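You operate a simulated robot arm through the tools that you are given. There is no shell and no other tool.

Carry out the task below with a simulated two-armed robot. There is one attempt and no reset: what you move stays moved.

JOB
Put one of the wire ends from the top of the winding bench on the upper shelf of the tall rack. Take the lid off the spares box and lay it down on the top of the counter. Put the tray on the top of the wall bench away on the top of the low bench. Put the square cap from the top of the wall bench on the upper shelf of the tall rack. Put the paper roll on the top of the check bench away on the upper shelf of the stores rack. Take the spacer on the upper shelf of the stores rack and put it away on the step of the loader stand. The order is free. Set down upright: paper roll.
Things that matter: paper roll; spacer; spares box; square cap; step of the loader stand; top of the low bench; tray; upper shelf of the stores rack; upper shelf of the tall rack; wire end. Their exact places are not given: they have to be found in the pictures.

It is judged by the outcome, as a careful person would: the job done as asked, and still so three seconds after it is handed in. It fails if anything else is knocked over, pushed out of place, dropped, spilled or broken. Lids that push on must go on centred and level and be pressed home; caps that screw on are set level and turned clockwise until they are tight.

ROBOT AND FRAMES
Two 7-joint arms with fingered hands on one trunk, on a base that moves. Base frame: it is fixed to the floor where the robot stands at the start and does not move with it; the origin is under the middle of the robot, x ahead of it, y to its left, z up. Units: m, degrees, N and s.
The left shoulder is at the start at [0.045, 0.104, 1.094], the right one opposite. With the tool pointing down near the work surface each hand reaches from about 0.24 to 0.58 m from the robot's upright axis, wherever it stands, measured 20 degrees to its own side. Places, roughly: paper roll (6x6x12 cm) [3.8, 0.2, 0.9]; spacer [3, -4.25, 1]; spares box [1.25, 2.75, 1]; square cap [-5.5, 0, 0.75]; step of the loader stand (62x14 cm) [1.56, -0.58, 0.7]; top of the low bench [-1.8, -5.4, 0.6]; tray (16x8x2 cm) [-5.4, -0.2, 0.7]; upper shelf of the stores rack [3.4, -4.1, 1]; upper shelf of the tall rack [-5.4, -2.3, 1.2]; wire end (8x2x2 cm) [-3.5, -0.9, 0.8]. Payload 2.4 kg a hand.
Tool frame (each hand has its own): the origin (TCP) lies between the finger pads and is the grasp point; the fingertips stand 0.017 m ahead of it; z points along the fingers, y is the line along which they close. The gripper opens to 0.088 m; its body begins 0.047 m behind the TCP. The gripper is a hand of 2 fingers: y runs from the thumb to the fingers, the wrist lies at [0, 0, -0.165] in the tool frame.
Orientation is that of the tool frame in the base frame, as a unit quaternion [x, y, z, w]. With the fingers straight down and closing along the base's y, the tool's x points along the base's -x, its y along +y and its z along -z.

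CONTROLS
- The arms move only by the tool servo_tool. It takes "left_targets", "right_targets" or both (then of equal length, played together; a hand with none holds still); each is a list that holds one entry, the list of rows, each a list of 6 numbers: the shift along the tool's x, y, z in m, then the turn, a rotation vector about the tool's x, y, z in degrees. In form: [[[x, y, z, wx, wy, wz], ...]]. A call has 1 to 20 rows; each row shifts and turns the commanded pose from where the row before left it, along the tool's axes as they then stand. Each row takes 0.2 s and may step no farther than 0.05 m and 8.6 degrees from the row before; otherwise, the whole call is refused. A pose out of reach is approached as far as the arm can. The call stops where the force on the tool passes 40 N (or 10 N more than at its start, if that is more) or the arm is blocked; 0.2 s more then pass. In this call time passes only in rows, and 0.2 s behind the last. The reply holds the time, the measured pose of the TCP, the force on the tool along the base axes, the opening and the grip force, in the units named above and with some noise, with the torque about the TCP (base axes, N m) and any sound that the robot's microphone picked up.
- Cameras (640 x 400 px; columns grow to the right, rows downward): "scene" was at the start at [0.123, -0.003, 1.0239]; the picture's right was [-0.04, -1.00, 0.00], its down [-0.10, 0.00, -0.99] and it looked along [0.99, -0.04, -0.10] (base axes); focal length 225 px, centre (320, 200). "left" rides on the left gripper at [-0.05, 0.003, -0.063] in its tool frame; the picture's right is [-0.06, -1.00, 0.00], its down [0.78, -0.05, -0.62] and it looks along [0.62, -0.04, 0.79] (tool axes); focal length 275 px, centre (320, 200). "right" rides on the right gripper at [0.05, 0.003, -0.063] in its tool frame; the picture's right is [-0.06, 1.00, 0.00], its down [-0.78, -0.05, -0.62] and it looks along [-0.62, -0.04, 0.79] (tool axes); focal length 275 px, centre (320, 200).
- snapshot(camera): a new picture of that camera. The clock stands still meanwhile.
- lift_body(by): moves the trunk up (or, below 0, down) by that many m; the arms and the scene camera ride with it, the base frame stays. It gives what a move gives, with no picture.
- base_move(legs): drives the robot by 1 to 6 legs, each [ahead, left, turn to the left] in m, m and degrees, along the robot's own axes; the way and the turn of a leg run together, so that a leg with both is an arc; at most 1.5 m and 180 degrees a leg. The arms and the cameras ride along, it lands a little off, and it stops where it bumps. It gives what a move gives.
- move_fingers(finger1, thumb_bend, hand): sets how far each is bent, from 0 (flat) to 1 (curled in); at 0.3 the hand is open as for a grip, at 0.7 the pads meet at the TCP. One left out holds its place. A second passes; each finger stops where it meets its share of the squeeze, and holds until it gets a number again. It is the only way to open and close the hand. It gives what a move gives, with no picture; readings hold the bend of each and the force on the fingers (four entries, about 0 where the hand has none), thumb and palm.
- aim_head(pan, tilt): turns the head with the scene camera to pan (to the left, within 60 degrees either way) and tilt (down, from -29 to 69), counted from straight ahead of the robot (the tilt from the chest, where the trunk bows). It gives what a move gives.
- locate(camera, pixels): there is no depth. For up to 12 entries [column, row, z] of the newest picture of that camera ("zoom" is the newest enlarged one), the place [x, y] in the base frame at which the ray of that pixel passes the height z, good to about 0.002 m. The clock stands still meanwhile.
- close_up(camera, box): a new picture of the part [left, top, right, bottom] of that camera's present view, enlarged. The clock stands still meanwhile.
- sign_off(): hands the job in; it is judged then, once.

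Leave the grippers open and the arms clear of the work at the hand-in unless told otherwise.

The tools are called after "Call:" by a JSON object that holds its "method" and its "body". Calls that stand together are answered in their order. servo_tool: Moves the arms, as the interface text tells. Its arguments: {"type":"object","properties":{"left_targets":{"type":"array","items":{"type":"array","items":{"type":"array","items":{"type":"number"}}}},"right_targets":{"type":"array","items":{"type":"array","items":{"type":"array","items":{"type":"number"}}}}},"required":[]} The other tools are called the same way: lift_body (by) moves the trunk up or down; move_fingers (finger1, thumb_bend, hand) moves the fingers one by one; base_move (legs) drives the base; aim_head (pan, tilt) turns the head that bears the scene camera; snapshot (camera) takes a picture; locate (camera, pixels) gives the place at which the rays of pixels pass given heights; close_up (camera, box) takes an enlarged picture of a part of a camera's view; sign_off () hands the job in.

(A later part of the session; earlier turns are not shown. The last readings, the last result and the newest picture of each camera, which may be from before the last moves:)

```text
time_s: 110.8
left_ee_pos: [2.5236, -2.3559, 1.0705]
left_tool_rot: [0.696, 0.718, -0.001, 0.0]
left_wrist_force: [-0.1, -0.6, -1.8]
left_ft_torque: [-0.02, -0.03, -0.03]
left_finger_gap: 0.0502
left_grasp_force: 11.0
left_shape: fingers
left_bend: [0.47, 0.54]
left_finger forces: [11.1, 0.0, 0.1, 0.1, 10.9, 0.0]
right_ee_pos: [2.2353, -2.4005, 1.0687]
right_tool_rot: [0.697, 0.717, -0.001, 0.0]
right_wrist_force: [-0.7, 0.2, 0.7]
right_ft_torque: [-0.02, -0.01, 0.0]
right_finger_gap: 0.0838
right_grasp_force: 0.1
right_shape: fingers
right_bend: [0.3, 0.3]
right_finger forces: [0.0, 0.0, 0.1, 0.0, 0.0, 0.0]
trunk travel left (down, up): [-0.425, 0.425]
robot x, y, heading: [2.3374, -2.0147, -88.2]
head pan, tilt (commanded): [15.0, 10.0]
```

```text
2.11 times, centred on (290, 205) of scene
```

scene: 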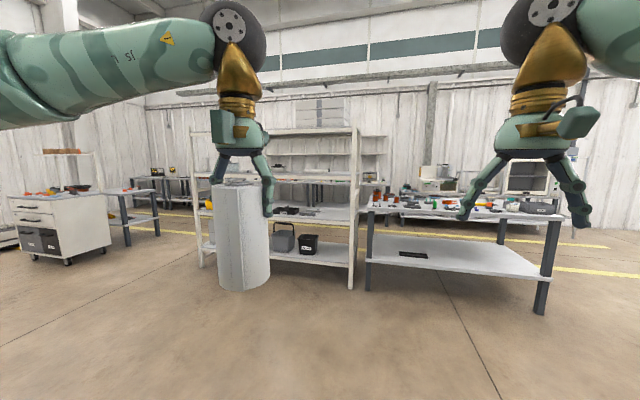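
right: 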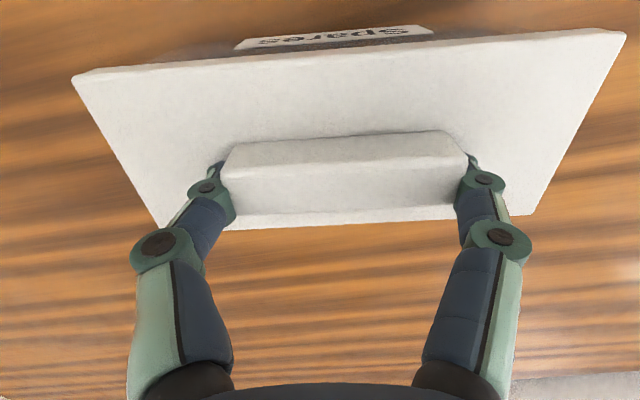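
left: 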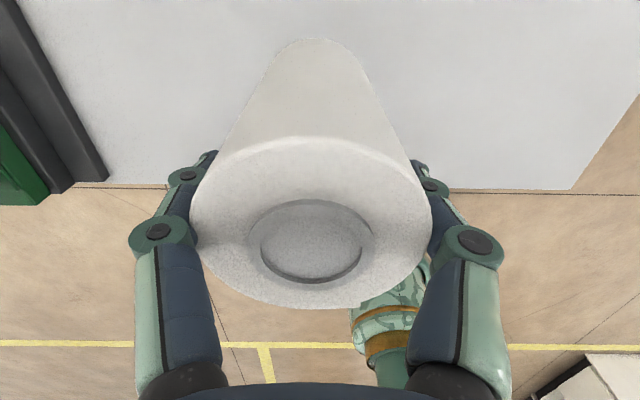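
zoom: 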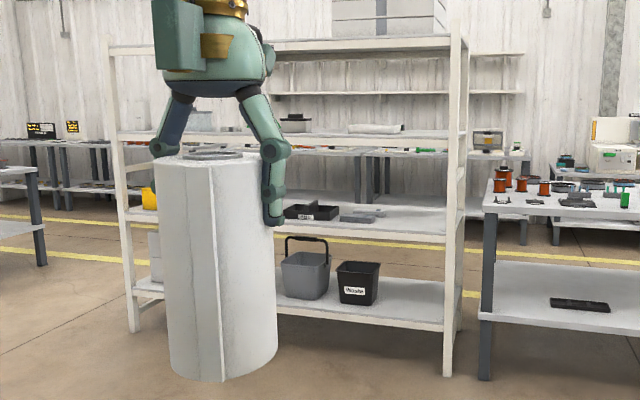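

The rack's front is at y≈-3.95 between x 2.62 and 4.2, with an upper board above the z≈1.0 shelf. I drive closer for a better look: about 1.0 m ahead and 0.85 left.

Call:
{"method": "base_move", "body": {"legs": [[0.95, 0.75, -1.8]]}}

Call:
{"method": "aim_head", "body": {"pan": 0, "tilt": 10}}

Call:
{"method": "snapshot", "body": {"camera": "scene"}}

Call:
{"method": "close_up", "body": {"camera": "scene", "box": [160, 80, 480, 280]}}

```text
time_s: 117.0
left_ee_pos: [3.2973, -3.2956, 1.0717]
left_tool_rot: [0.696, 0.718, 0.0, 0.0]
left_wrist_force: [-1.6, -0.1, -1.9]
left_ft_torque: [-0.02, 0.03, 0.01]
left_finger_gap: 0.0503
left_grasp_force: 11.7
left_shape: fingers
left_bend: [0.47, 0.54]
left_finger forces: [11.1, 0.0, 0.1, 0.0, 10.9, 0.0]
right_ee_pos: [3.0069, -3.3409, 1.0683]
right_tool_rot: [0.698, 0.716, 0.0, 0.0]
right_wrist_force: [0.9, -0.4, 0.1]
right_ft_torque: [0.01, 0.01, -0.01]
right_finger_gap: 0.084
right_grasp_force: 0.0
right_shape: fingers
right_bend: [0.3, 0.3]
right_finger forces: [0.1, 0.1, 0.0, 0.0, 0.0, 0.0]
trunk travel left (down, up): [-0.425, 0.425]
robot x, y, heading: [3.1028, -2.9533, -88.5]
head pan, tilt (commanded): [15.0, 10.0]
```

```text
time_s: 117.8
left_ee_pos: [3.2974, -3.2953, 1.0719]
left_tool_rot: [0.696, 0.718, 0.0, -0.001]
left_wrist_force: [0.2, 0.5, -2.9]
left_ft_torque: [0.0, -0.03, -0.03]
left_finger_gap: 0.0502
left_grasp_force: 10.8
left_shape: fingers
left_bend: [0.47, 0.54]
left_finger forces: [11.1, 0.0, 0.0, 0.1, 10.9, 0.1]
right_ee_pos: [3.0069, -3.3393, 1.0687]
right_tool_rot: [0.698, 0.716, 0.0, 0.0]
right_wrist_force: [0.1, -1.0, 0.4]
right_ft_torque: [0.0, -0.01, -0.03]
right_finger_gap: 0.0839
right_grasp_force: 0.1
right_shape: fingers
right_bend: [0.3, 0.3]
right_finger forces: [0.1, 0.0, 0.0, 0.0, 0.0, 0.0]
trunk travel left (down, up): [-0.425, 0.425]
robot x, y, heading: [3.1081, -2.9538, -88.3]
head pan, tilt (commanded): [0.0, 10.0]
```

```text
taken
```

scene: 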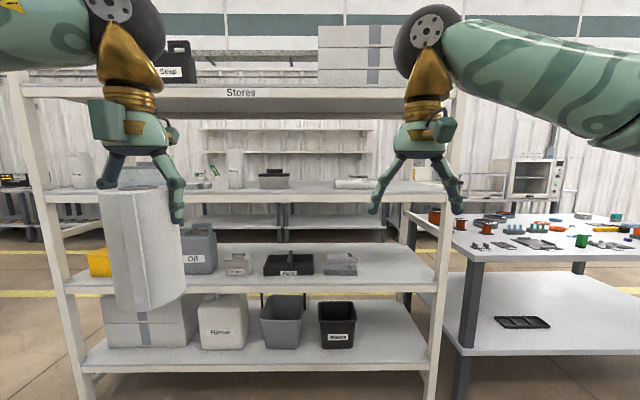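

```text
2.00 times, centred on (320, 180) of scene
```

zoom: 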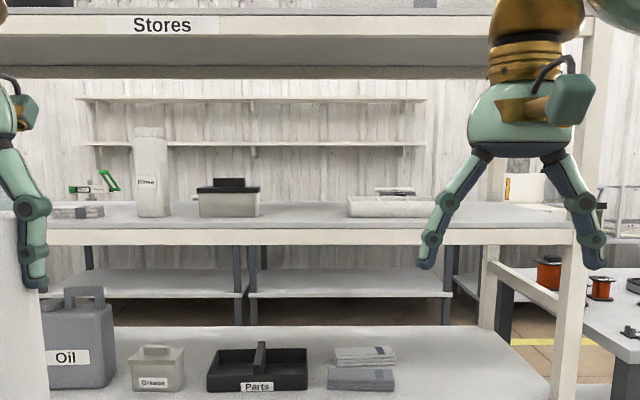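

The rack is labelled "Stores"; its upper shelf at about z 1.0 lies below a board at about 1.35. I raise the trunk 0.15 to look onto the shelf.

Call:
{"method": "lift_body", "body": {"by": 0.13}}

Call:
{"method": "aim_head", "body": {"pan": 0, "tilt": 15}}

Call:
{"method": "snapshot", "body": {"camera": "scene"}}

Call:
{"method": "close_up", "body": {"camera": "scene", "box": [200, 120, 400, 245]}}

```text
time_s: 119.3
left_ee_pos: [3.2952, -3.2958, 1.2014]
left_tool_rot: [0.696, 0.718, 0.001, -0.001]
left_wrist_force: [0.3, 0.0, -1.5]
left_ft_torque: [-0.03, -0.02, -0.01]
left_finger_gap: 0.0502
left_grasp_force: 11.1
left_shape: fingers
left_bend: [0.47, 0.54]
left_finger forces: [11.1, 0.0, 0.1, 0.0, 10.9, 0.0]
right_ee_pos: [3.0068, -3.3413, 1.1993]
right_tool_rot: [0.699, 0.715, -0.001, 0.0]
right_wrist_force: [-0.6, -0.1, -0.4]
right_ft_torque: [-0.02, -0.03, 0.01]
right_finger_gap: 0.0843
right_grasp_force: 0.2
right_shape: fingers
right_bend: [0.3, 0.3]
right_finger forces: [0.1, 0.1, 0.1, 0.0, 0.0, 0.1]
trunk travel left (down, up): [-0.555, 0.295]
robot x, y, heading: [3.1059, -2.9566, -88.0]
head pan, tilt (commanded): [0.0, 10.0]
```

```text
time_s: 120.0
left_ee_pos: [3.296, -3.2955, 1.2018]
left_tool_rot: [0.696, 0.718, 0.0, 0.0]
left_wrist_force: [0.6, -0.1, -2.0]
left_ft_torque: [-0.02, 0.0, -0.01]
left_finger_gap: 0.0501
left_grasp_force: 11.0
left_shape: fingers
left_bend: [0.47, 0.54]
left_finger forces: [11.0, 0.0, 0.1, 0.0, 10.9, 0.1]
right_ee_pos: [3.0063, -3.341, 1.1986]
right_tool_rot: [0.698, 0.716, -0.001, -0.001]
right_wrist_force: [1.2, -0.1, -0.1]
right_ft_torque: [0.0, 0.03, -0.02]
right_finger_gap: 0.084
right_grasp_force: 0.1
right_shape: fingers
right_bend: [0.3, 0.3]
right_finger forces: [0.1, 0.0, 0.0, 0.0, 0.0, 0.0]
trunk travel left (down, up): [-0.555, 0.295]
robot x, y, heading: [3.1054, -2.9537, -88.0]
head pan, tilt (commanded): [0.0, 15.0]
```

```text
taken
```

scene: 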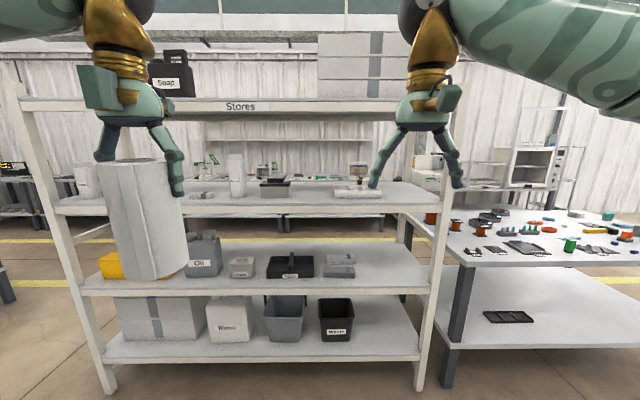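

```text
3.20 times, centred on (300, 182) of scene
```

zoom: 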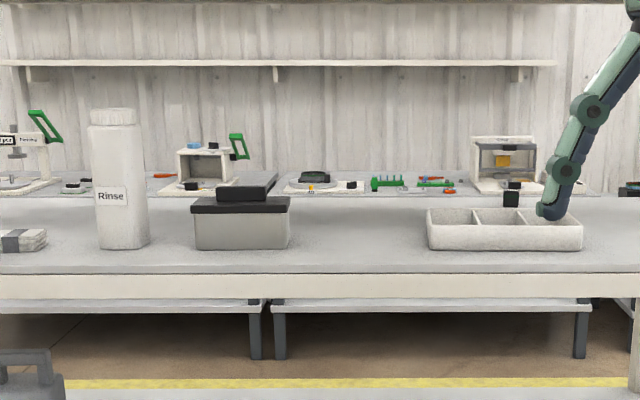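

Items stand on the upper shelf: a rinse bottle, a lidded box, a white compartment tray at zoom (505,230) with a small dark thing near it. I move the right hand aside by 0.1 m to see better.

Call:
{"method": "servo_tool", "body": {"right_targets": [[[0, -0.04, 0, 0, 0, 0], [0, -0.04, 0, 0, 0, 0], [0, -0.04, 0, 0, 0, 0]]]}}

Call:
{"method": "close_up", "body": {"camera": "scene", "box": [300, 140, 428, 220]}}

```text
time_s: 120.8
left_ee_pos: [3.2962, -3.2945, 1.2014]
left_tool_rot: [0.696, 0.718, 0.0, 0.0]
left_wrist_force: [-0.1, 0.2, -2.2]
left_ft_torque: [-0.01, 0.0, -0.02]
left_finger_gap: 0.05
left_grasp_force: 11.0
left_shape: fingers
left_bend: [0.47, 0.54]
left_finger forces: [11.0, 0.1, 0.0, 0.0, 10.9, 0.0]
right_ee_pos: [2.8862, -3.3424, 1.1985]
right_tool_rot: [0.698, 0.716, 0.0, 0.0]
right_wrist_force: [-0.6, -0.1, -0.3]
right_ft_torque: [-0.01, 0.03, -0.01]
right_finger_gap: 0.0839
right_grasp_force: 0.1
right_shape: fingers
right_bend: [0.3, 0.3]
right_finger forces: [0.0, 0.0, 0.1, 0.0, 0.0, 0.1]
trunk travel left (down, up): [-0.555, 0.295]
robot x, y, heading: [3.1047, -2.9546, -88.1]
head pan, tilt (commanded): [0.0, 15.0]
```

```text
5.00 times, centred on (364, 180) of scene
```

zoom: 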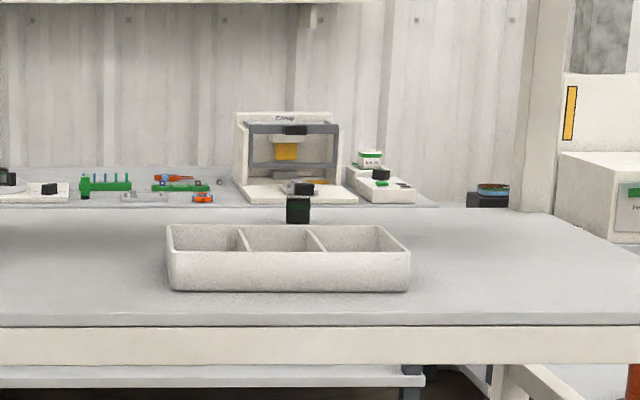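

A small dark block stands right behind the compartment tray at zoom (298,210); I locate it and the tray at z≈1.0.

Call:
{"method": "locate", "body": {"camera": "zoom", "pixels": [[298, 223, 0.99], [298, 223, 1.0], [288, 223, 1.0], [309, 223, 1.0], [298, 197, 1.03], [168, 290, 1.0], [410, 291, 1.0], [300, 325, 1.0], [300, 208, 1.0], [168, 226, 1.04], [408, 250, 1.04]]}}

Call:
{"method": "close_up", "body": {"camera": "scene", "box": [332, 160, 396, 200]}}

```text
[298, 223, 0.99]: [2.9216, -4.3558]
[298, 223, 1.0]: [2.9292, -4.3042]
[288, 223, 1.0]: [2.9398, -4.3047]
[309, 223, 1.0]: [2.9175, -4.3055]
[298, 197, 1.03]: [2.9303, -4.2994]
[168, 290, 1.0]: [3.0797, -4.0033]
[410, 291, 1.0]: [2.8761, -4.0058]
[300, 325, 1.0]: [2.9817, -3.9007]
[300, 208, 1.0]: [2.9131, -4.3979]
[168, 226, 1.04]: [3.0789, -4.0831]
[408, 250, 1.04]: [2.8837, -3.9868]
```

```text
10.00 times, centred on (364, 180) of scene
```

zoom: 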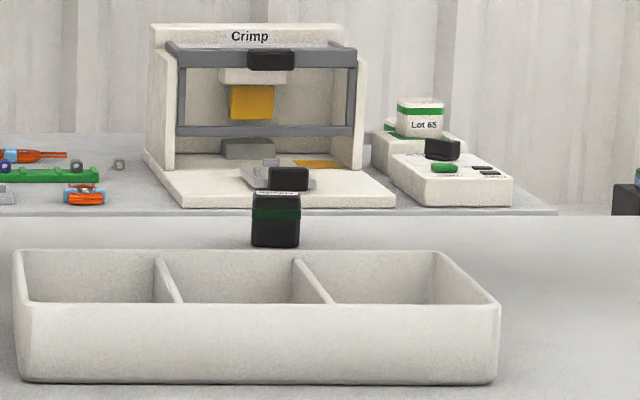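

The spacer seems to be the dark block with a green band behind the tray, around (2.93, -4.30). I locate the other shelf items and the shelf/board edges to plan free space.

Call:
{"method": "locate", "body": {"camera": "scene", "pixels": [[261, 197, 0.987], [291, 197, 0.987], [230, 197, 0.987], [247, 197, 0.987], [334, 199, 0.987], [381, 199, 0.987], [300, 205, 0.987], [418, 210, 0.987], [80, 212, 0.987], [250, 112, 1.335]]}}

Call:
{"method": "snapshot", "body": {"camera": "left"}}

```text
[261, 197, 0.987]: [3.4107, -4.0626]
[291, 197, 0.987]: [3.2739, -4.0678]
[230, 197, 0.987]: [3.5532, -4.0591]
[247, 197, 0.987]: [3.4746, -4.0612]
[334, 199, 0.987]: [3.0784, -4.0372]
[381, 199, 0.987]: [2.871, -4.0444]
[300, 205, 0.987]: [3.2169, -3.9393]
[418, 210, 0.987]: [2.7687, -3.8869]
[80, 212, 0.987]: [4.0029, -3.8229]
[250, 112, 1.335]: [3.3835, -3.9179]
```

```text
taken
```

left: 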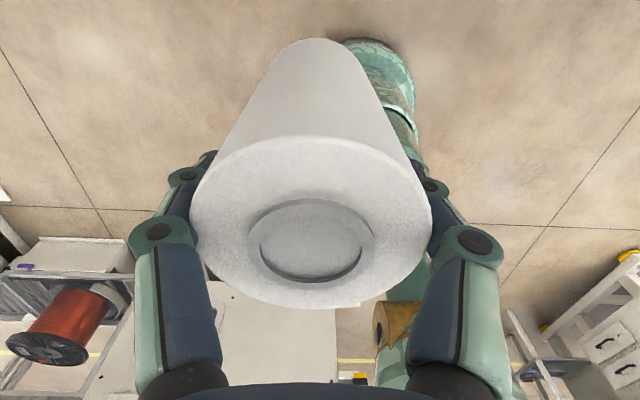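

I check the space behind the rack: locate the yellow floor line and the wall bench's lower shelf and legs seen through the rack.

Call:
{"method": "close_up", "body": {"camera": "scene", "box": [180, 195, 440, 275]}}

Call:
{"method": "locate", "body": {"camera": "scene", "pixels": [[600, 284, 0], [30, 241, 0], [300, 239, 0], [20, 232, 0], [556, 250, 0], [5, 300, 0], [50, 229, 0]]}}

```text
2.46 times, centred on (310, 235) of scene
```

zoom: 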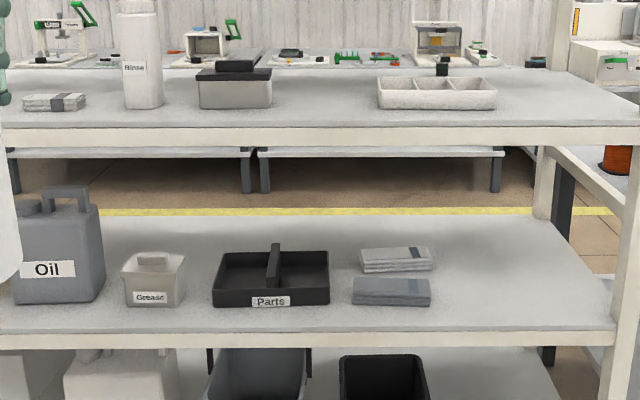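

```text
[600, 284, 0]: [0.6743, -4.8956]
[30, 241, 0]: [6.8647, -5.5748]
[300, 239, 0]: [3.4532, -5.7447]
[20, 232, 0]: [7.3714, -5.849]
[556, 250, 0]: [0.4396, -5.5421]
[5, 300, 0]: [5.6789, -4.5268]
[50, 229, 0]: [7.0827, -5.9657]
```

Behind the rack there is an aisle about 1.5 m wide (wall bench starts near y -6). First I place the roll from the front in the free gap x 3.08–3.27. I pull both hands in by 6 cm and drive nearer.

Call:
{"method": "servo_tool", "body": {"left_targets": [[[0.03, 0, 0, 0, 0, 0], [0.03, 0, 0, 0, 0, 0]]], "right_targets": [[[0.04, 0, 0, 0, 0, 0], [0.04, 0, 0, 0, 0, 0]]]}}

Call:
{"method": "base_move", "body": {"legs": [[0.5, -0.12, -2.0]]}}

Call:
{"method": "aim_head", "body": {"pan": 0, "tilt": 15}}

Call:
{"method": "snapshot", "body": {"camera": "scene"}}

```text
time_s: 121.4
left_ee_pos: [3.2925, -3.2326, 1.2019]
left_tool_rot: [0.695, 0.719, 0.0, -0.001]
left_wrist_force: [0.0, 0.2, -3.0]
left_ft_torque: [-0.04, 0.02, 0.0]
left_finger_gap: 0.0502
left_grasp_force: 10.7
left_shape: fingers
left_bend: [0.47, 0.54]
left_finger forces: [11.0, 0.0, 0.0, 0.0, 10.8, 0.0]
right_ee_pos: [2.8875, -3.2598, 1.1967]
right_tool_rot: [0.699, 0.716, 0.0, 0.0]
right_wrist_force: [-0.5, 0.5, -0.8]
right_ft_torque: [0.01, -0.02, -0.03]
right_finger_gap: 0.0841
right_grasp_force: 0.0
right_shape: fingers
right_bend: [0.3, 0.3]
right_finger forces: [0.0, 0.0, 0.0, 0.0, 0.0, 0.1]
trunk travel left (down, up): [-0.555, 0.295]
robot x, y, heading: [3.1073, -2.9592, -88.3]
head pan, tilt (commanded): [0.0, 15.0]
```

```text
time_s: 124.4
left_ee_pos: [3.1622, -3.7396, 1.2009]
left_tool_rot: [0.712, 0.702, -0.001, 0.0]
left_wrist_force: [0.3, -1.0, -1.8]
left_ft_torque: [0.0, -0.02, -0.01]
left_finger_gap: 0.0499
left_grasp_force: 11.6
left_shape: fingers
left_bend: [0.47, 0.54]
left_finger forces: [11.0, 0.0, 0.1, 0.1, 10.9, 0.0]
right_ee_pos: [2.7557, -3.7491, 1.1948]
right_tool_rot: [0.714, 0.7, 0.0, -0.001]
right_wrist_force: [0.5, 0.0, 0.1]
right_ft_torque: [0.04, 0.03, 0.03]
right_finger_gap: 0.0841
right_grasp_force: 0.1
right_shape: fingers
right_bend: [0.3, 0.3]
right_finger forces: [0.0, 0.1, 0.0, 0.1, 0.1, 0.0]
trunk travel left (down, up): [-0.555, 0.295]
robot x, y, heading: [2.9874, -3.4521, -90.8]
head pan, tilt (commanded): [0.0, 15.0]
```

```text
time_s: 125.0
left_ee_pos: [3.1639, -3.7395, 1.2014]
left_tool_rot: [0.712, 0.702, 0.0, 0.001]
left_wrist_force: [0.1, 0.3, -2.1]
left_ft_torque: [-0.03, 0.0, -0.01]
left_finger_gap: 0.0503
left_grasp_force: 11.6
left_shape: fingers
left_bend: [0.47, 0.54]
left_finger forces: [11.1, 0.0, 0.0, 0.1, 10.9, 0.0]
right_ee_pos: [2.756, -3.7477, 1.1956]
right_tool_rot: [0.714, 0.7, 0.0, -0.001]
right_wrist_force: [1.4, 0.2, 0.3]
right_ft_torque: [0.01, 0.0, 0.0]
right_finger_gap: 0.0842
right_grasp_force: 0.0
right_shape: fingers
right_bend: [0.3, 0.3]
right_finger forces: [0.0, 0.0, 0.1, 0.1, 0.0, 0.0]
trunk travel left (down, up): [-0.555, 0.295]
robot x, y, heading: [2.9909, -3.454, -90.7]
head pan, tilt (commanded): [0.0, 15.0]
```

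```text
taken
```

scene: 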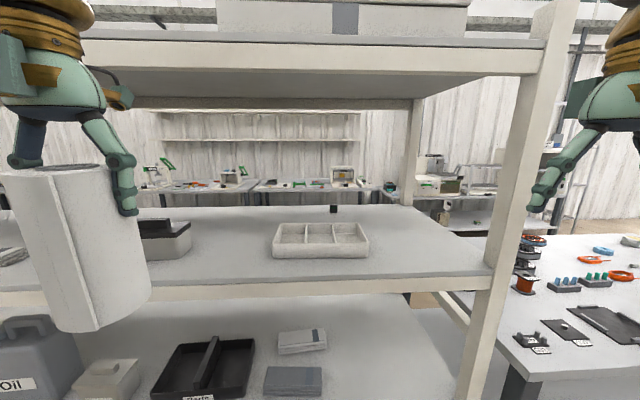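

Now the spacer is at (333,209). I zoom and locate edges: board's lower front edge, shelf front edge, tray and spacer.

Call:
{"method": "close_up", "body": {"camera": "scene", "box": [240, 180, 400, 280]}}

Call:
{"method": "locate", "body": {"camera": "scene", "pixels": [[320, 280, 0.98], [320, 280, 1.0], [200, 285, 0.99], [490, 272, 0.99], [320, 70, 1.33], [320, 70, 1.35], [200, 68, 1.35], [520, 76, 1.35], [273, 258, 0.99], [369, 258, 0.99], [333, 213, 0.99], [300, 206, 0.99]]}}

```text
4.00 times, centred on (320, 230) of scene
```

zoom: 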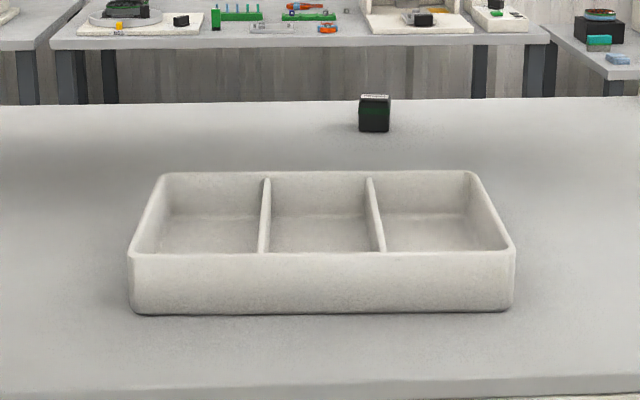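

```text
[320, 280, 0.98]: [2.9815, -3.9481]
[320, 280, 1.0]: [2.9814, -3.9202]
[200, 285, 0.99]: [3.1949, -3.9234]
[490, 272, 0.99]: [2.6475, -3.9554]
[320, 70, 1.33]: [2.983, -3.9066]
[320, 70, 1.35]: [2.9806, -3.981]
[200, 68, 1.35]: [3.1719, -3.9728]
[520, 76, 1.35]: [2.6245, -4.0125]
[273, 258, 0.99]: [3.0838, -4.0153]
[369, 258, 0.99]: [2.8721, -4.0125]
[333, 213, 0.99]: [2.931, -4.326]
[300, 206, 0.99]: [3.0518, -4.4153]
```

The shelf top is at z≈0.98 with its front at y≈-3.96, the board's underside at ≈1.342. I lower the trunk by 0.107 so the roll's foot is ~1.3 cm over the shelf, then drive 0.10 ahead.

Call:
{"method": "lift_body", "body": {"by": -0.107}}

Call:
{"method": "base_move", "body": {"legs": [[0.1, 0, 0.7]]}}

Call:
{"method": "snapshot", "body": {"camera": "scene"}}

```text
time_s: 126.4
left_ee_pos: [3.1635, -3.7391, 1.0937]
left_tool_rot: [0.712, 0.702, 0.0, 0.0]
left_wrist_force: [-1.3, -0.4, -1.6]
left_ft_torque: [0.03, -0.02, 0.01]
left_finger_gap: 0.0498
left_grasp_force: 10.9
left_shape: fingers
left_bend: [0.47, 0.54]
left_finger forces: [11.0, 0.0, 0.1, 0.1, 10.9, 0.1]
right_ee_pos: [2.756, -3.7493, 1.0879]
right_tool_rot: [0.714, 0.7, 0.0, 0.0]
right_wrist_force: [-1.0, 0.2, 0.4]
right_ft_torque: [0.03, -0.01, -0.02]
right_finger_gap: 0.0839
right_grasp_force: 0.1
right_shape: fingers
right_bend: [0.3, 0.3]
right_finger forces: [0.1, 0.0, 0.1, 0.0, 0.1, 0.0]
trunk travel left (down, up): [-0.448, 0.402]
robot x, y, heading: [2.9881, -3.4562, -90.8]
head pan, tilt (commanded): [0.0, 15.0]
```

```text
time_s: 127.5
left_ee_pos: [3.1675, -3.8393, 1.0947]
left_tool_rot: [0.706, 0.708, 0.001, -0.001]
left_wrist_force: [-0.4, 0.0, -1.8]
left_ft_torque: [-0.01, 0.0, -0.04]
left_finger_gap: 0.0501
left_grasp_force: 10.7
left_shape: fingers
left_bend: [0.47, 0.54]
left_finger forces: [11.1, 0.0, 0.1, 0.0, 10.8, 0.0]
right_ee_pos: [2.7591, -3.8548, 1.0888]
right_tool_rot: [0.709, 0.705, -0.001, -0.001]
right_wrist_force: [0.9, -0.9, 0.5]
right_ft_torque: [0.01, 0.01, -0.03]
right_finger_gap: 0.084
right_grasp_force: 0.1
right_shape: fingers
right_bend: [0.3, 0.3]
right_finger forces: [0.1, 0.1, 0.0, 0.1, 0.0, 0.1]
trunk travel left (down, up): [-0.448, 0.402]
robot x, y, heading: [2.9893, -3.5533, -89.7]
head pan, tilt (commanded): [0.0, 15.0]
```

```text
taken
```

scene: 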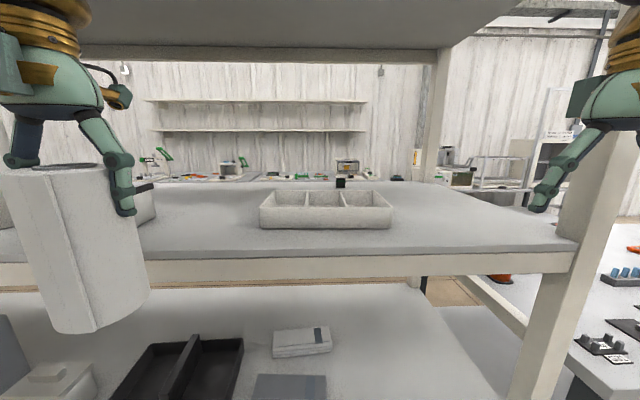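

I turn the head left to watch the roll going in.

Call:
{"method": "aim_head", "body": {"pan": 30, "tilt": 10}}

Call:
{"method": "snapshot", "body": {"camera": "scene"}}

```text
time_s: 128.5
left_ee_pos: [3.167, -3.8389, 1.0952]
left_tool_rot: [0.706, 0.708, 0.0, 0.0]
left_wrist_force: [0.1, 0.1, -1.7]
left_ft_torque: [0.03, -0.01, -0.04]
left_finger_gap: 0.0501
left_grasp_force: 11.1
left_shape: fingers
left_bend: [0.47, 0.54]
left_finger forces: [10.9, 0.0, 0.0, 0.1, 10.9, 0.1]
right_ee_pos: [2.7595, -3.8539, 1.0888]
right_tool_rot: [0.709, 0.705, -0.001, -0.001]
right_wrist_force: [0.1, -0.3, -0.1]
right_ft_torque: [0.02, 0.0, 0.02]
right_finger_gap: 0.0838
right_grasp_force: 0.0
right_shape: fingers
right_bend: [0.3, 0.3]
right_finger forces: [0.1, 0.1, 0.0, 0.1, 0.0, 0.0]
trunk travel left (down, up): [-0.448, 0.402]
robot x, y, heading: [2.9921, -3.5533, -89.8]
head pan, tilt (commanded): [30.0, 10.0]
```

```text
taken
```

scene: 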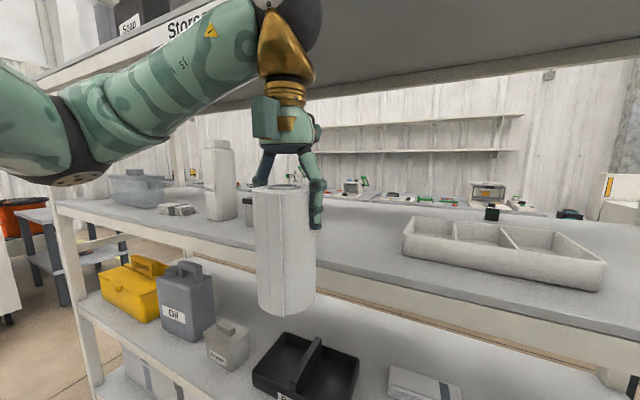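

I tilt the head up to check the wrist joint's top against the board's underside.

Call:
{"method": "aim_head", "body": {"pan": 30, "tilt": -15}}

Call:
{"method": "snapshot", "body": {"camera": "scene"}}

```text
time_s: 129.4
left_ee_pos: [3.1671, -3.8382, 1.0951]
left_tool_rot: [0.706, 0.708, 0.0, 0.0]
left_wrist_force: [-0.5, -0.1, -1.9]
left_ft_torque: [0.01, -0.04, -0.03]
left_finger_gap: 0.0504
left_grasp_force: 11.0
left_shape: fingers
left_bend: [0.47, 0.54]
left_finger forces: [11.0, 0.0, 0.0, 0.1, 10.9, 0.0]
right_ee_pos: [2.7606, -3.854, 1.0883]
right_tool_rot: [0.709, 0.705, -0.001, -0.001]
right_wrist_force: [-0.9, 0.4, 0.7]
right_ft_torque: [0.0, -0.02, 0.01]
right_finger_gap: 0.0837
right_grasp_force: 0.1
right_shape: fingers
right_bend: [0.3, 0.3]
right_finger forces: [0.0, 0.1, 0.0, 0.1, 0.0, 0.1]
trunk travel left (down, up): [-0.448, 0.402]
robot x, y, heading: [2.9892, -3.5562, -89.8]
head pan, tilt (commanded): [30.0, -15.0]
```

```text
taken
```

scene: 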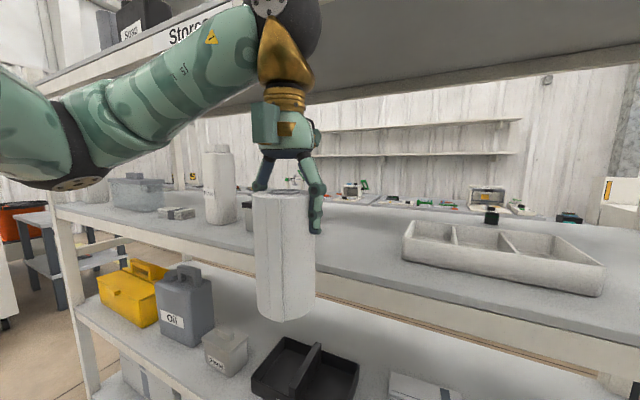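

Call:
{"method": "snapshot", "body": {"camera": "scene"}}

Call:
{"method": "locate", "body": {"camera": "scene", "pixels": [[320, 200, 1.0], [320, 300, 0.9], [320, 100, 1.2], [320, 20, 1.3]]}}

```text
taken
```

scene: 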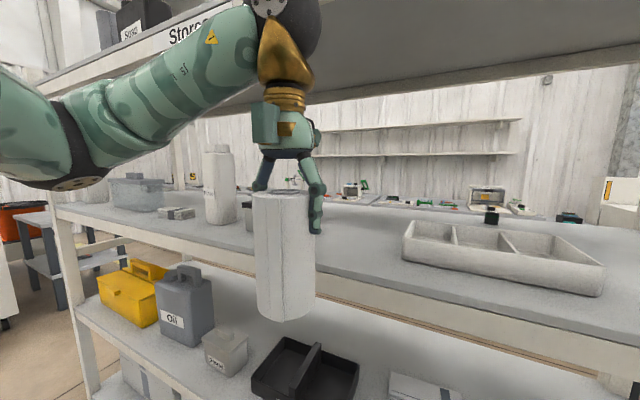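

```text
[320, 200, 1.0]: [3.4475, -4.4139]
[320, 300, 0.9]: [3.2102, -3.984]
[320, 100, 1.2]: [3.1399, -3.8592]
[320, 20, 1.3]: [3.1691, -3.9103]
```

The head doesn't seem to have tilted up. I aim it once more.

Call:
{"method": "aim_head", "body": {"pan": 25, "tilt": -10}}

Call:
{"method": "snapshot", "body": {"camera": "scene"}}

```text
time_s: 130.0
left_ee_pos: [3.167, -3.8378, 1.0959]
left_tool_rot: [0.706, 0.708, 0.0, 0.0]
left_wrist_force: [0.4, -0.4, -1.7]
left_ft_torque: [0.01, -0.01, -0.01]
left_finger_gap: 0.0503
left_grasp_force: 10.8
left_shape: fingers
left_bend: [0.47, 0.54]
left_finger forces: [11.0, 0.0, 0.1, 0.1, 10.8, 0.0]
right_ee_pos: [2.7597, -3.8544, 1.089]
right_tool_rot: [0.709, 0.705, 0.0, -0.001]
right_wrist_force: [-0.2, 0.5, 0.3]
right_ft_torque: [0.04, 0.0, 0.01]
right_finger_gap: 0.0841
right_grasp_force: 0.0
right_shape: fingers
right_bend: [0.3, 0.3]
right_finger forces: [0.0, 0.1, 0.0, 0.0, 0.1, 0.1]
trunk travel left (down, up): [-0.448, 0.402]
robot x, y, heading: [2.9875, -3.5524, -89.8]
head pan, tilt (commanded): [25.0, -10.0]
```

```text
taken
```

scene: 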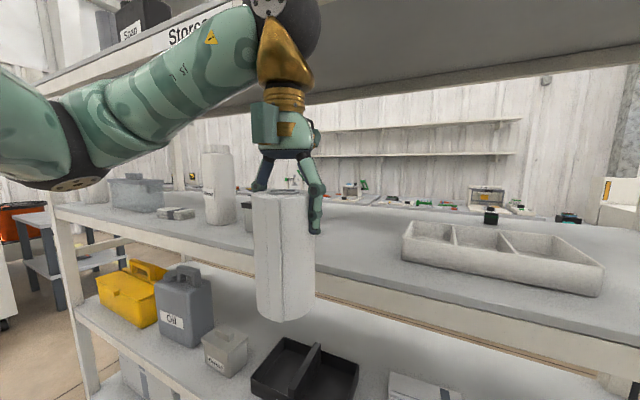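

Call:
{"method": "aim_head", "body": {"pan": 20, "tilt": 12}}

Call:
{"method": "snapshot", "body": {"camera": "scene"}}

```text
time_s: 130.9
left_ee_pos: [3.1668, -3.8377, 1.0947]
left_tool_rot: [0.707, 0.707, 0.001, 0.0]
left_wrist_force: [0.3, 0.6, -1.5]
left_ft_torque: [0.0, 0.02, 0.01]
left_finger_gap: 0.0501
left_grasp_force: 11.0
left_shape: fingers
left_bend: [0.47, 0.54]
left_finger forces: [11.0, 0.0, 0.0, 0.0, 11.0, 0.0]
right_ee_pos: [2.7599, -3.8534, 1.0895]
right_tool_rot: [0.709, 0.705, 0.0, -0.001]
right_wrist_force: [1.3, 0.3, -0.5]
right_ft_torque: [0.0, 0.02, -0.01]
right_finger_gap: 0.0839
right_grasp_force: 0.0
right_shape: fingers
right_bend: [0.3, 0.3]
right_finger forces: [0.0, 0.0, 0.0, 0.0, 0.1, 0.0]
trunk travel left (down, up): [-0.448, 0.402]
robot x, y, heading: [2.9853, -3.553, -90.2]
head pan, tilt (commanded): [20.0, 12.0]
```

```text
taken
```

scene: 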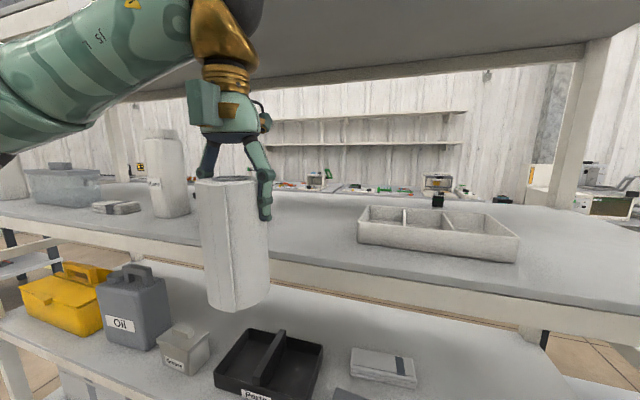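

The head moves again; the wrist joint's top is at about TCP+0.22 (≈1.31), under the board at 1.34. I push the roll in 0.19 m along -y in small rows, holding the height.

Call:
{"method": "servo_tool", "body": {"left_targets": [[[-0.03, 0.002, 0, 0, 0, 0], [-0.03, 0.002, 0, 0, 0, 0], [-0.03, 0.002, 0, 0, 0, 0]]]}}

Call:
{"method": "snapshot", "body": {"camera": "scene"}}

```text
time_s: 131.7
left_ee_pos: [3.1711, -3.9275, 1.0958]
left_tool_rot: [0.707, 0.708, 0.0, 0.0]
left_wrist_force: [0.0, 2.5, -1.9]
left_ft_torque: [0.12, 0.04, 0.0]
left_finger_gap: 0.0487
left_grasp_force: 10.9
left_shape: fingers
left_bend: [0.49, 0.54]
left_finger forces: [10.4, 0.1, 0.0, 0.1, 11.0, 0.1]
right_ee_pos: [2.7605, -3.8538, 1.0901]
right_tool_rot: [0.708, 0.706, 0.0, -0.001]
right_wrist_force: [0.4, 0.0, -0.3]
right_ft_torque: [-0.02, 0.01, 0.01]
right_finger_gap: 0.084
right_grasp_force: 0.1
right_shape: fingers
right_bend: [0.3, 0.3]
right_finger forces: [0.0, 0.0, 0.0, 0.0, 0.1, 0.0]
trunk travel left (down, up): [-0.448, 0.402]
robot x, y, heading: [2.988, -3.5572, -89.8]
head pan, tilt (commanded): [20.0, 12.0]
```

```text
taken
```

scene: 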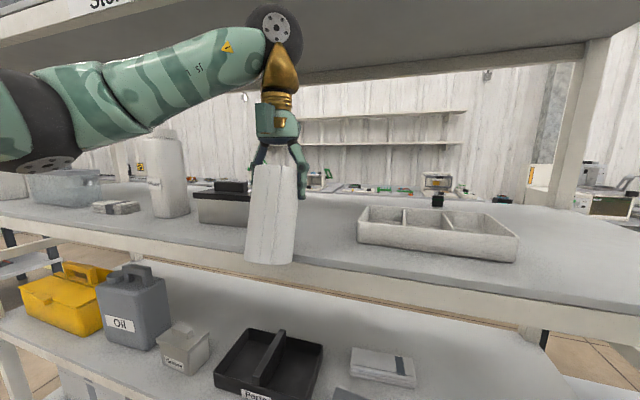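

The roll's foot touched the shelf's front edge and tilted (2.5 N). The shelf is a bit higher than I thought. I back off 4 cm at once and look.

Call:
{"method": "servo_tool", "body": {"left_targets": [[[0.03, 0, 0, 0, 0, 0], [0.03, 0, 0, 0, 0, 0]]]}}

Call:
{"method": "snapshot", "body": {"camera": "scene"}}

Call:
{"method": "close_up", "body": {"camera": "scene", "box": [160, 120, 360, 320]}}

Call:
{"method": "snapshot", "body": {"camera": "left"}}

```text
time_s: 132.3
left_ee_pos: [3.1736, -3.8669, 1.0956]
left_tool_rot: [0.707, 0.708, 0.0, 0.001]
left_wrist_force: [-0.7, -0.2, -2.0]
left_ft_torque: [-0.01, -0.03, 0.03]
left_finger_gap: 0.0491
left_grasp_force: 10.7
left_shape: fingers
left_bend: [0.49, 0.54]
left_finger forces: [11.0, 0.0, 0.0, 0.1, 10.6, 0.1]
right_ee_pos: [2.7598, -3.8535, 1.0889]
right_tool_rot: [0.709, 0.705, -0.001, -0.001]
right_wrist_force: [0.0, -0.3, -0.4]
right_ft_torque: [0.0, -0.02, -0.02]
right_finger_gap: 0.084
right_grasp_force: 0.1
right_shape: fingers
right_bend: [0.3, 0.3]
right_finger forces: [0.0, 0.1, 0.0, 0.0, 0.0, 0.1]
trunk travel left (down, up): [-0.448, 0.402]
robot x, y, heading: [2.9902, -3.5529, -90.0]
head pan, tilt (commanded): [20.0, 12.0]
```

```text
taken
```

scene: 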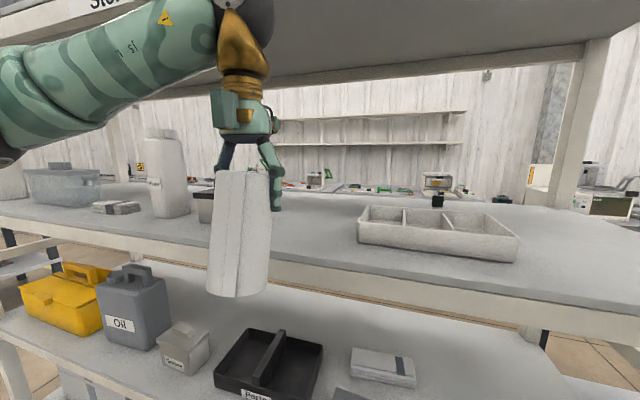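

```text
2.00 times, centred on (260, 220) of scene
```

zoom: 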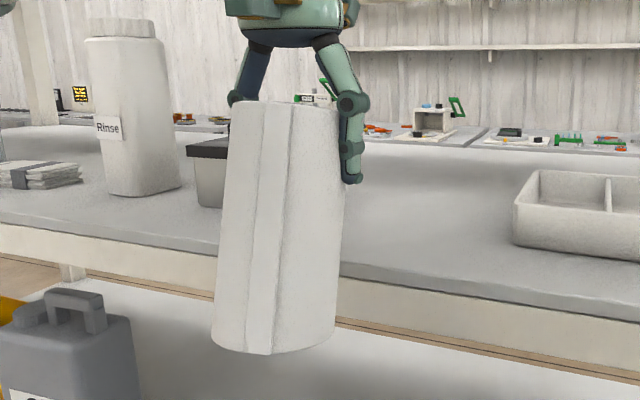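

```text
taken
```

left: 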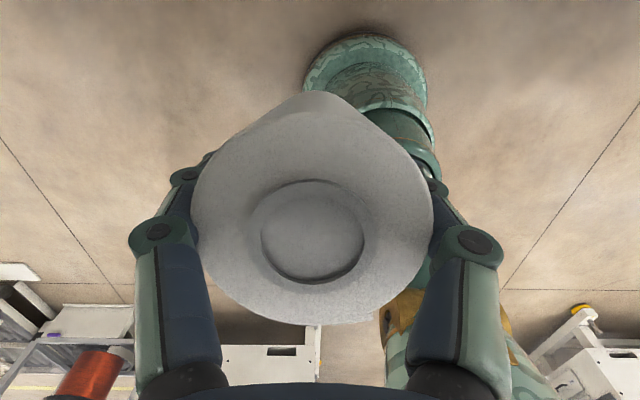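

The roll has swivelled in the grip, its foot toward the robot. That helps: I can lean the hand back by the same angle and so gain room under the board. I measure the tilt with zooms.

Call:
{"method": "close_up", "body": {"camera": "left", "box": [160, 60, 480, 340]}}

```text
1.43 times, centred on (320, 200) of left
```

zoom: 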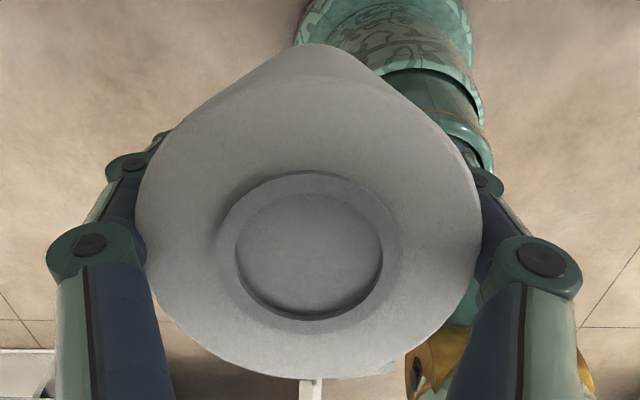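

The tilt is about 16°. I raise 1.7 cm and turn the tool -16° about its y so that the roll stands upright again with the hand leaning back.

Call:
{"method": "servo_tool", "body": {"left_targets": [[[0, 0, -0.017, 0, 0, 0], [0, 0, 0, 0, -8, 0], [0, 0, 0, 0, -8, 0]]]}}

Call:
{"method": "snapshot", "body": {"camera": "scene"}}

Call:
{"method": "close_up", "body": {"camera": "scene", "box": [160, 140, 320, 300]}}

Call:
{"method": "snapshot", "body": {"camera": "left"}}

```text
time_s: 133.1
left_ee_pos: [3.1735, -3.8682, 1.113]
left_tool_rot: [0.7, 0.701, -0.098, 0.099]
left_wrist_force: [-0.5, 0.1, -2.2]
left_ft_torque: [-0.01, 0.01, -0.01]
left_finger_gap: 0.0488
left_grasp_force: 10.9
left_shape: fingers
left_bend: [0.49, 0.54]
left_finger forces: [10.7, 0.1, 0.0, 0.1, 10.7, 0.1]
right_ee_pos: [2.76, -3.8547, 1.0896]
right_tool_rot: [0.709, 0.705, -0.001, -0.001]
right_wrist_force: [-0.4, 0.0, 0.2]
right_ft_torque: [-0.04, -0.01, -0.02]
right_finger_gap: 0.0841
right_grasp_force: 0.1
right_shape: fingers
right_bend: [0.3, 0.3]
right_finger forces: [0.0, 0.0, 0.2, 0.1, 0.0, 0.0]
trunk travel left (down, up): [-0.448, 0.402]
robot x, y, heading: [2.9882, -3.5498, -90.2]
head pan, tilt (commanded): [20.0, 12.0]
```

```text
taken
```

scene: 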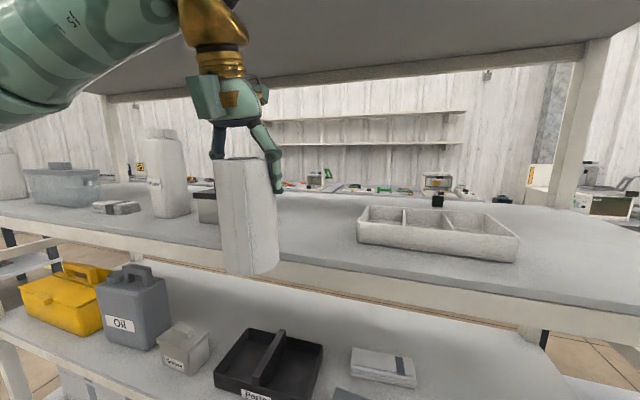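

```text
2.50 times, centred on (240, 220) of scene
```

zoom: 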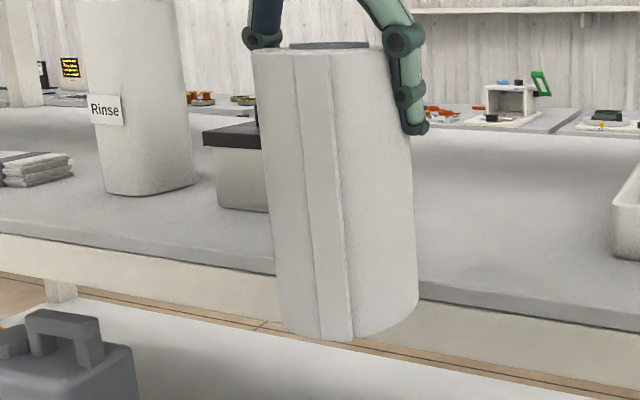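

```text
taken
```

left: 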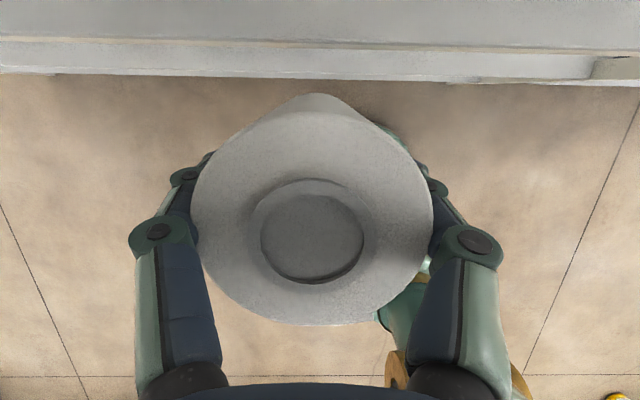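

The roll looks upright. I advance along base -y in short rows (TCP 1.109), watching for contact with shelf or board.

Call:
{"method": "servo_tool", "body": {"left_targets": [[[-0.0192, 0, 0.0095, 0, 0, 0], [-0.0192, 0, 0.0055, 0, 0, 0], [-0.0192, 0, 0.0055, 0, 0, 0]]]}}

Call:
{"method": "snapshot", "body": {"camera": "scene"}}

```text
time_s: 133.9
left_ee_pos: [3.1746, -3.9303, 1.1082]
left_tool_rot: [0.699, 0.701, -0.098, 0.1]
left_wrist_force: [-0.2, 0.2, -2.2]
left_ft_torque: [-0.04, 0.03, -0.03]
left_finger_gap: 0.0493
left_grasp_force: 10.3
left_shape: fingers
left_bend: [0.49, 0.54]
left_finger forces: [10.7, 0.1, 0.0, 0.1, 10.7, 0.1]
right_ee_pos: [2.7592, -3.8538, 1.0893]
right_tool_rot: [0.709, 0.705, 0.0, -0.002]
right_wrist_force: [0.3, -0.4, -0.9]
right_ft_torque: [0.03, 0.0, 0.02]
right_finger_gap: 0.084
right_grasp_force: 0.1
right_shape: fingers
right_bend: [0.3, 0.3]
right_finger forces: [0.0, 0.0, 0.1, 0.0, 0.0, 0.0]
trunk travel left (down, up): [-0.448, 0.402]
robot x, y, heading: [2.9897, -3.551, -89.9]
head pan, tilt (commanded): [20.0, 12.0]
```

```text
taken
```

scene: 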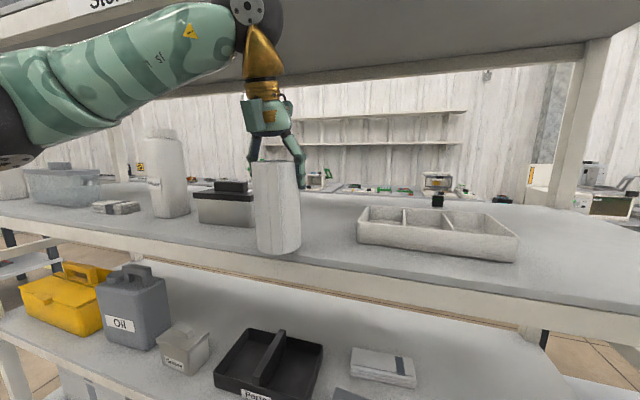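

No contact; the roll passes over the shelf edge. I continue 7 cm further.

Call:
{"method": "servo_tool", "body": {"left_targets": [[[-0.0224, 0, 0.0064, 0, 0, 0], [-0.0224, 0, 0.0064, 0, 0, 0], [-0.0224, 0, 0.0064, 0, 0, 0]]]}}

Call:
{"method": "snapshot", "body": {"camera": "scene"}}

Call:
{"method": "close_up", "body": {"camera": "scene", "box": [200, 130, 360, 260]}}

```text
time_s: 134.7
left_ee_pos: [3.1767, -4.0013, 1.1086]
left_tool_rot: [0.699, 0.701, -0.099, 0.098]
left_wrist_force: [-1.1, 1.0, -2.4]
left_ft_torque: [-0.01, 0.0, 0.02]
left_finger_gap: 0.0493
left_grasp_force: 10.7
left_shape: fingers
left_bend: [0.49, 0.54]
left_finger forces: [10.6, 0.1, 0.0, 0.0, 10.6, 0.0]
right_ee_pos: [2.7605, -3.8547, 1.0893]
right_tool_rot: [0.709, 0.705, 0.0, -0.001]
right_wrist_force: [0.3, 0.5, -0.2]
right_ft_torque: [0.03, 0.0, 0.0]
right_finger_gap: 0.084
right_grasp_force: 0.2
right_shape: fingers
right_bend: [0.3, 0.3]
right_finger forces: [0.0, 0.0, 0.0, 0.1, 0.0, 0.0]
trunk travel left (down, up): [-0.448, 0.402]
robot x, y, heading: [2.9901, -3.5531, -89.9]
head pan, tilt (commanded): [20.0, 12.0]
```

```text
taken
```

scene: 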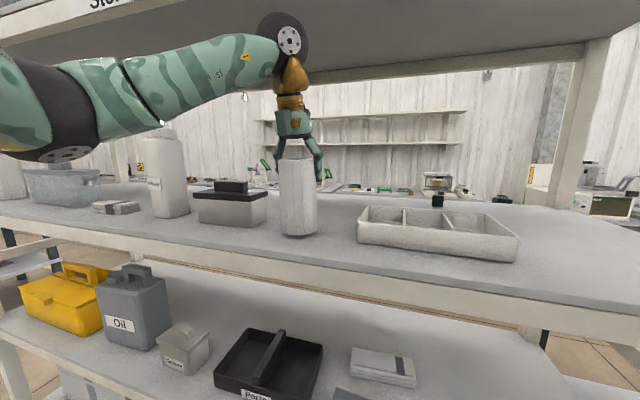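

```text
3.08 times, centred on (280, 195) of scene
```

zoom: 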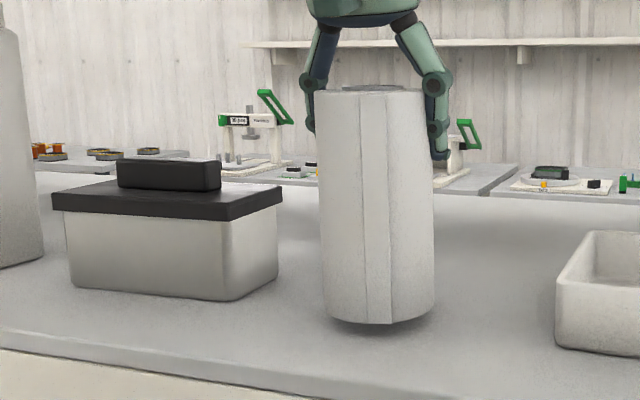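

It's over the shelf. I go 2 cm deeper and lower in 3 mm steps until I feel contact.

Call:
{"method": "servo_tool", "body": {"left_targets": [[[-0.0192, 0, 0.0055, 0, 0, 0], [0.0008, 0, 0.0029, 0, 0, 0], [0.0008, 0, 0.0029, 0, 0, 0]]]}}

Call:
{"method": "servo_tool", "body": {"left_targets": [[[0.0006, 0, 0.0019, 0, 0, 0]]]}}

Call:
{"method": "close_up", "body": {"camera": "scene", "box": [200, 130, 360, 260]}}

```text
time_s: 135.5
left_ee_pos: [3.1744, -4.0191, 1.1031]
left_tool_rot: [0.699, 0.701, -0.099, 0.099]
left_wrist_force: [-0.7, -0.3, -1.9]
left_ft_torque: [-0.06, 0.0, -0.01]
left_finger_gap: 0.0487
left_grasp_force: 10.4
left_shape: fingers
left_bend: [0.49, 0.54]
left_finger forces: [10.6, 0.0, 0.1, 0.0, 10.5, 0.1]
right_ee_pos: [2.7594, -3.8544, 1.0878]
right_tool_rot: [0.708, 0.706, 0.0, -0.001]
right_wrist_force: [-0.9, 0.3, 0.3]
right_ft_torque: [0.02, -0.01, -0.01]
right_finger_gap: 0.0839
right_grasp_force: 0.1
right_shape: fingers
right_bend: [0.3, 0.3]
right_finger forces: [0.0, 0.0, 0.0, 0.0, 0.0, 0.0]
trunk travel left (down, up): [-0.448, 0.402]
robot x, y, heading: [2.9879, -3.5495, -89.8]
head pan, tilt (commanded): [20.0, 12.0]
```

```text
time_s: 135.9
left_ee_pos: [3.1742, -4.0201, 1.1022]
left_tool_rot: [0.699, 0.701, -0.099, 0.099]
left_wrist_force: [-0.3, -1.5, 2.9]
left_ft_torque: [0.01, -0.08, 0.01]
left_finger_gap: 0.0491
left_grasp_force: 10.9
left_shape: fingers
left_bend: [0.49, 0.54]
left_finger forces: [11.2, 0.0, 0.0, 0.1, 10.7, 0.1]
right_ee_pos: [2.7596, -3.8546, 1.0891]
right_tool_rot: [0.71, 0.704, -0.001, -0.001]
right_wrist_force: [-1.1, -0.4, 0.0]
right_ft_torque: [0.04, 0.02, 0.01]
right_finger_gap: 0.084
right_grasp_force: 0.0
right_shape: fingers
right_bend: [0.3, 0.3]
right_finger forces: [0.0, 0.1, 0.0, 0.0, 0.0, 0.0]
trunk travel left (down, up): [-0.448, 0.402]
robot x, y, heading: [2.9874, -3.5553, -89.9]
head pan, tilt (commanded): [20.0, 12.0]
```

```text
3.08 times, centred on (280, 195) of scene
```

zoom: 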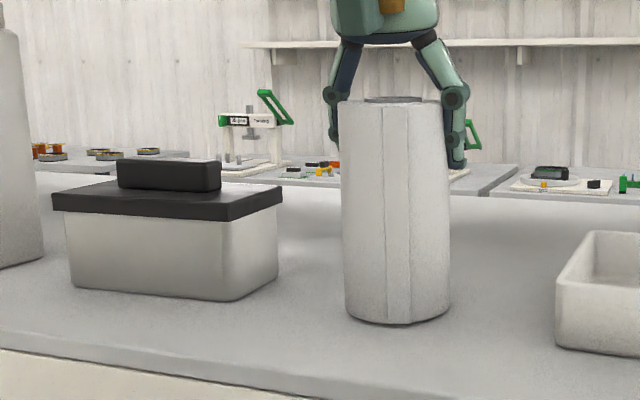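

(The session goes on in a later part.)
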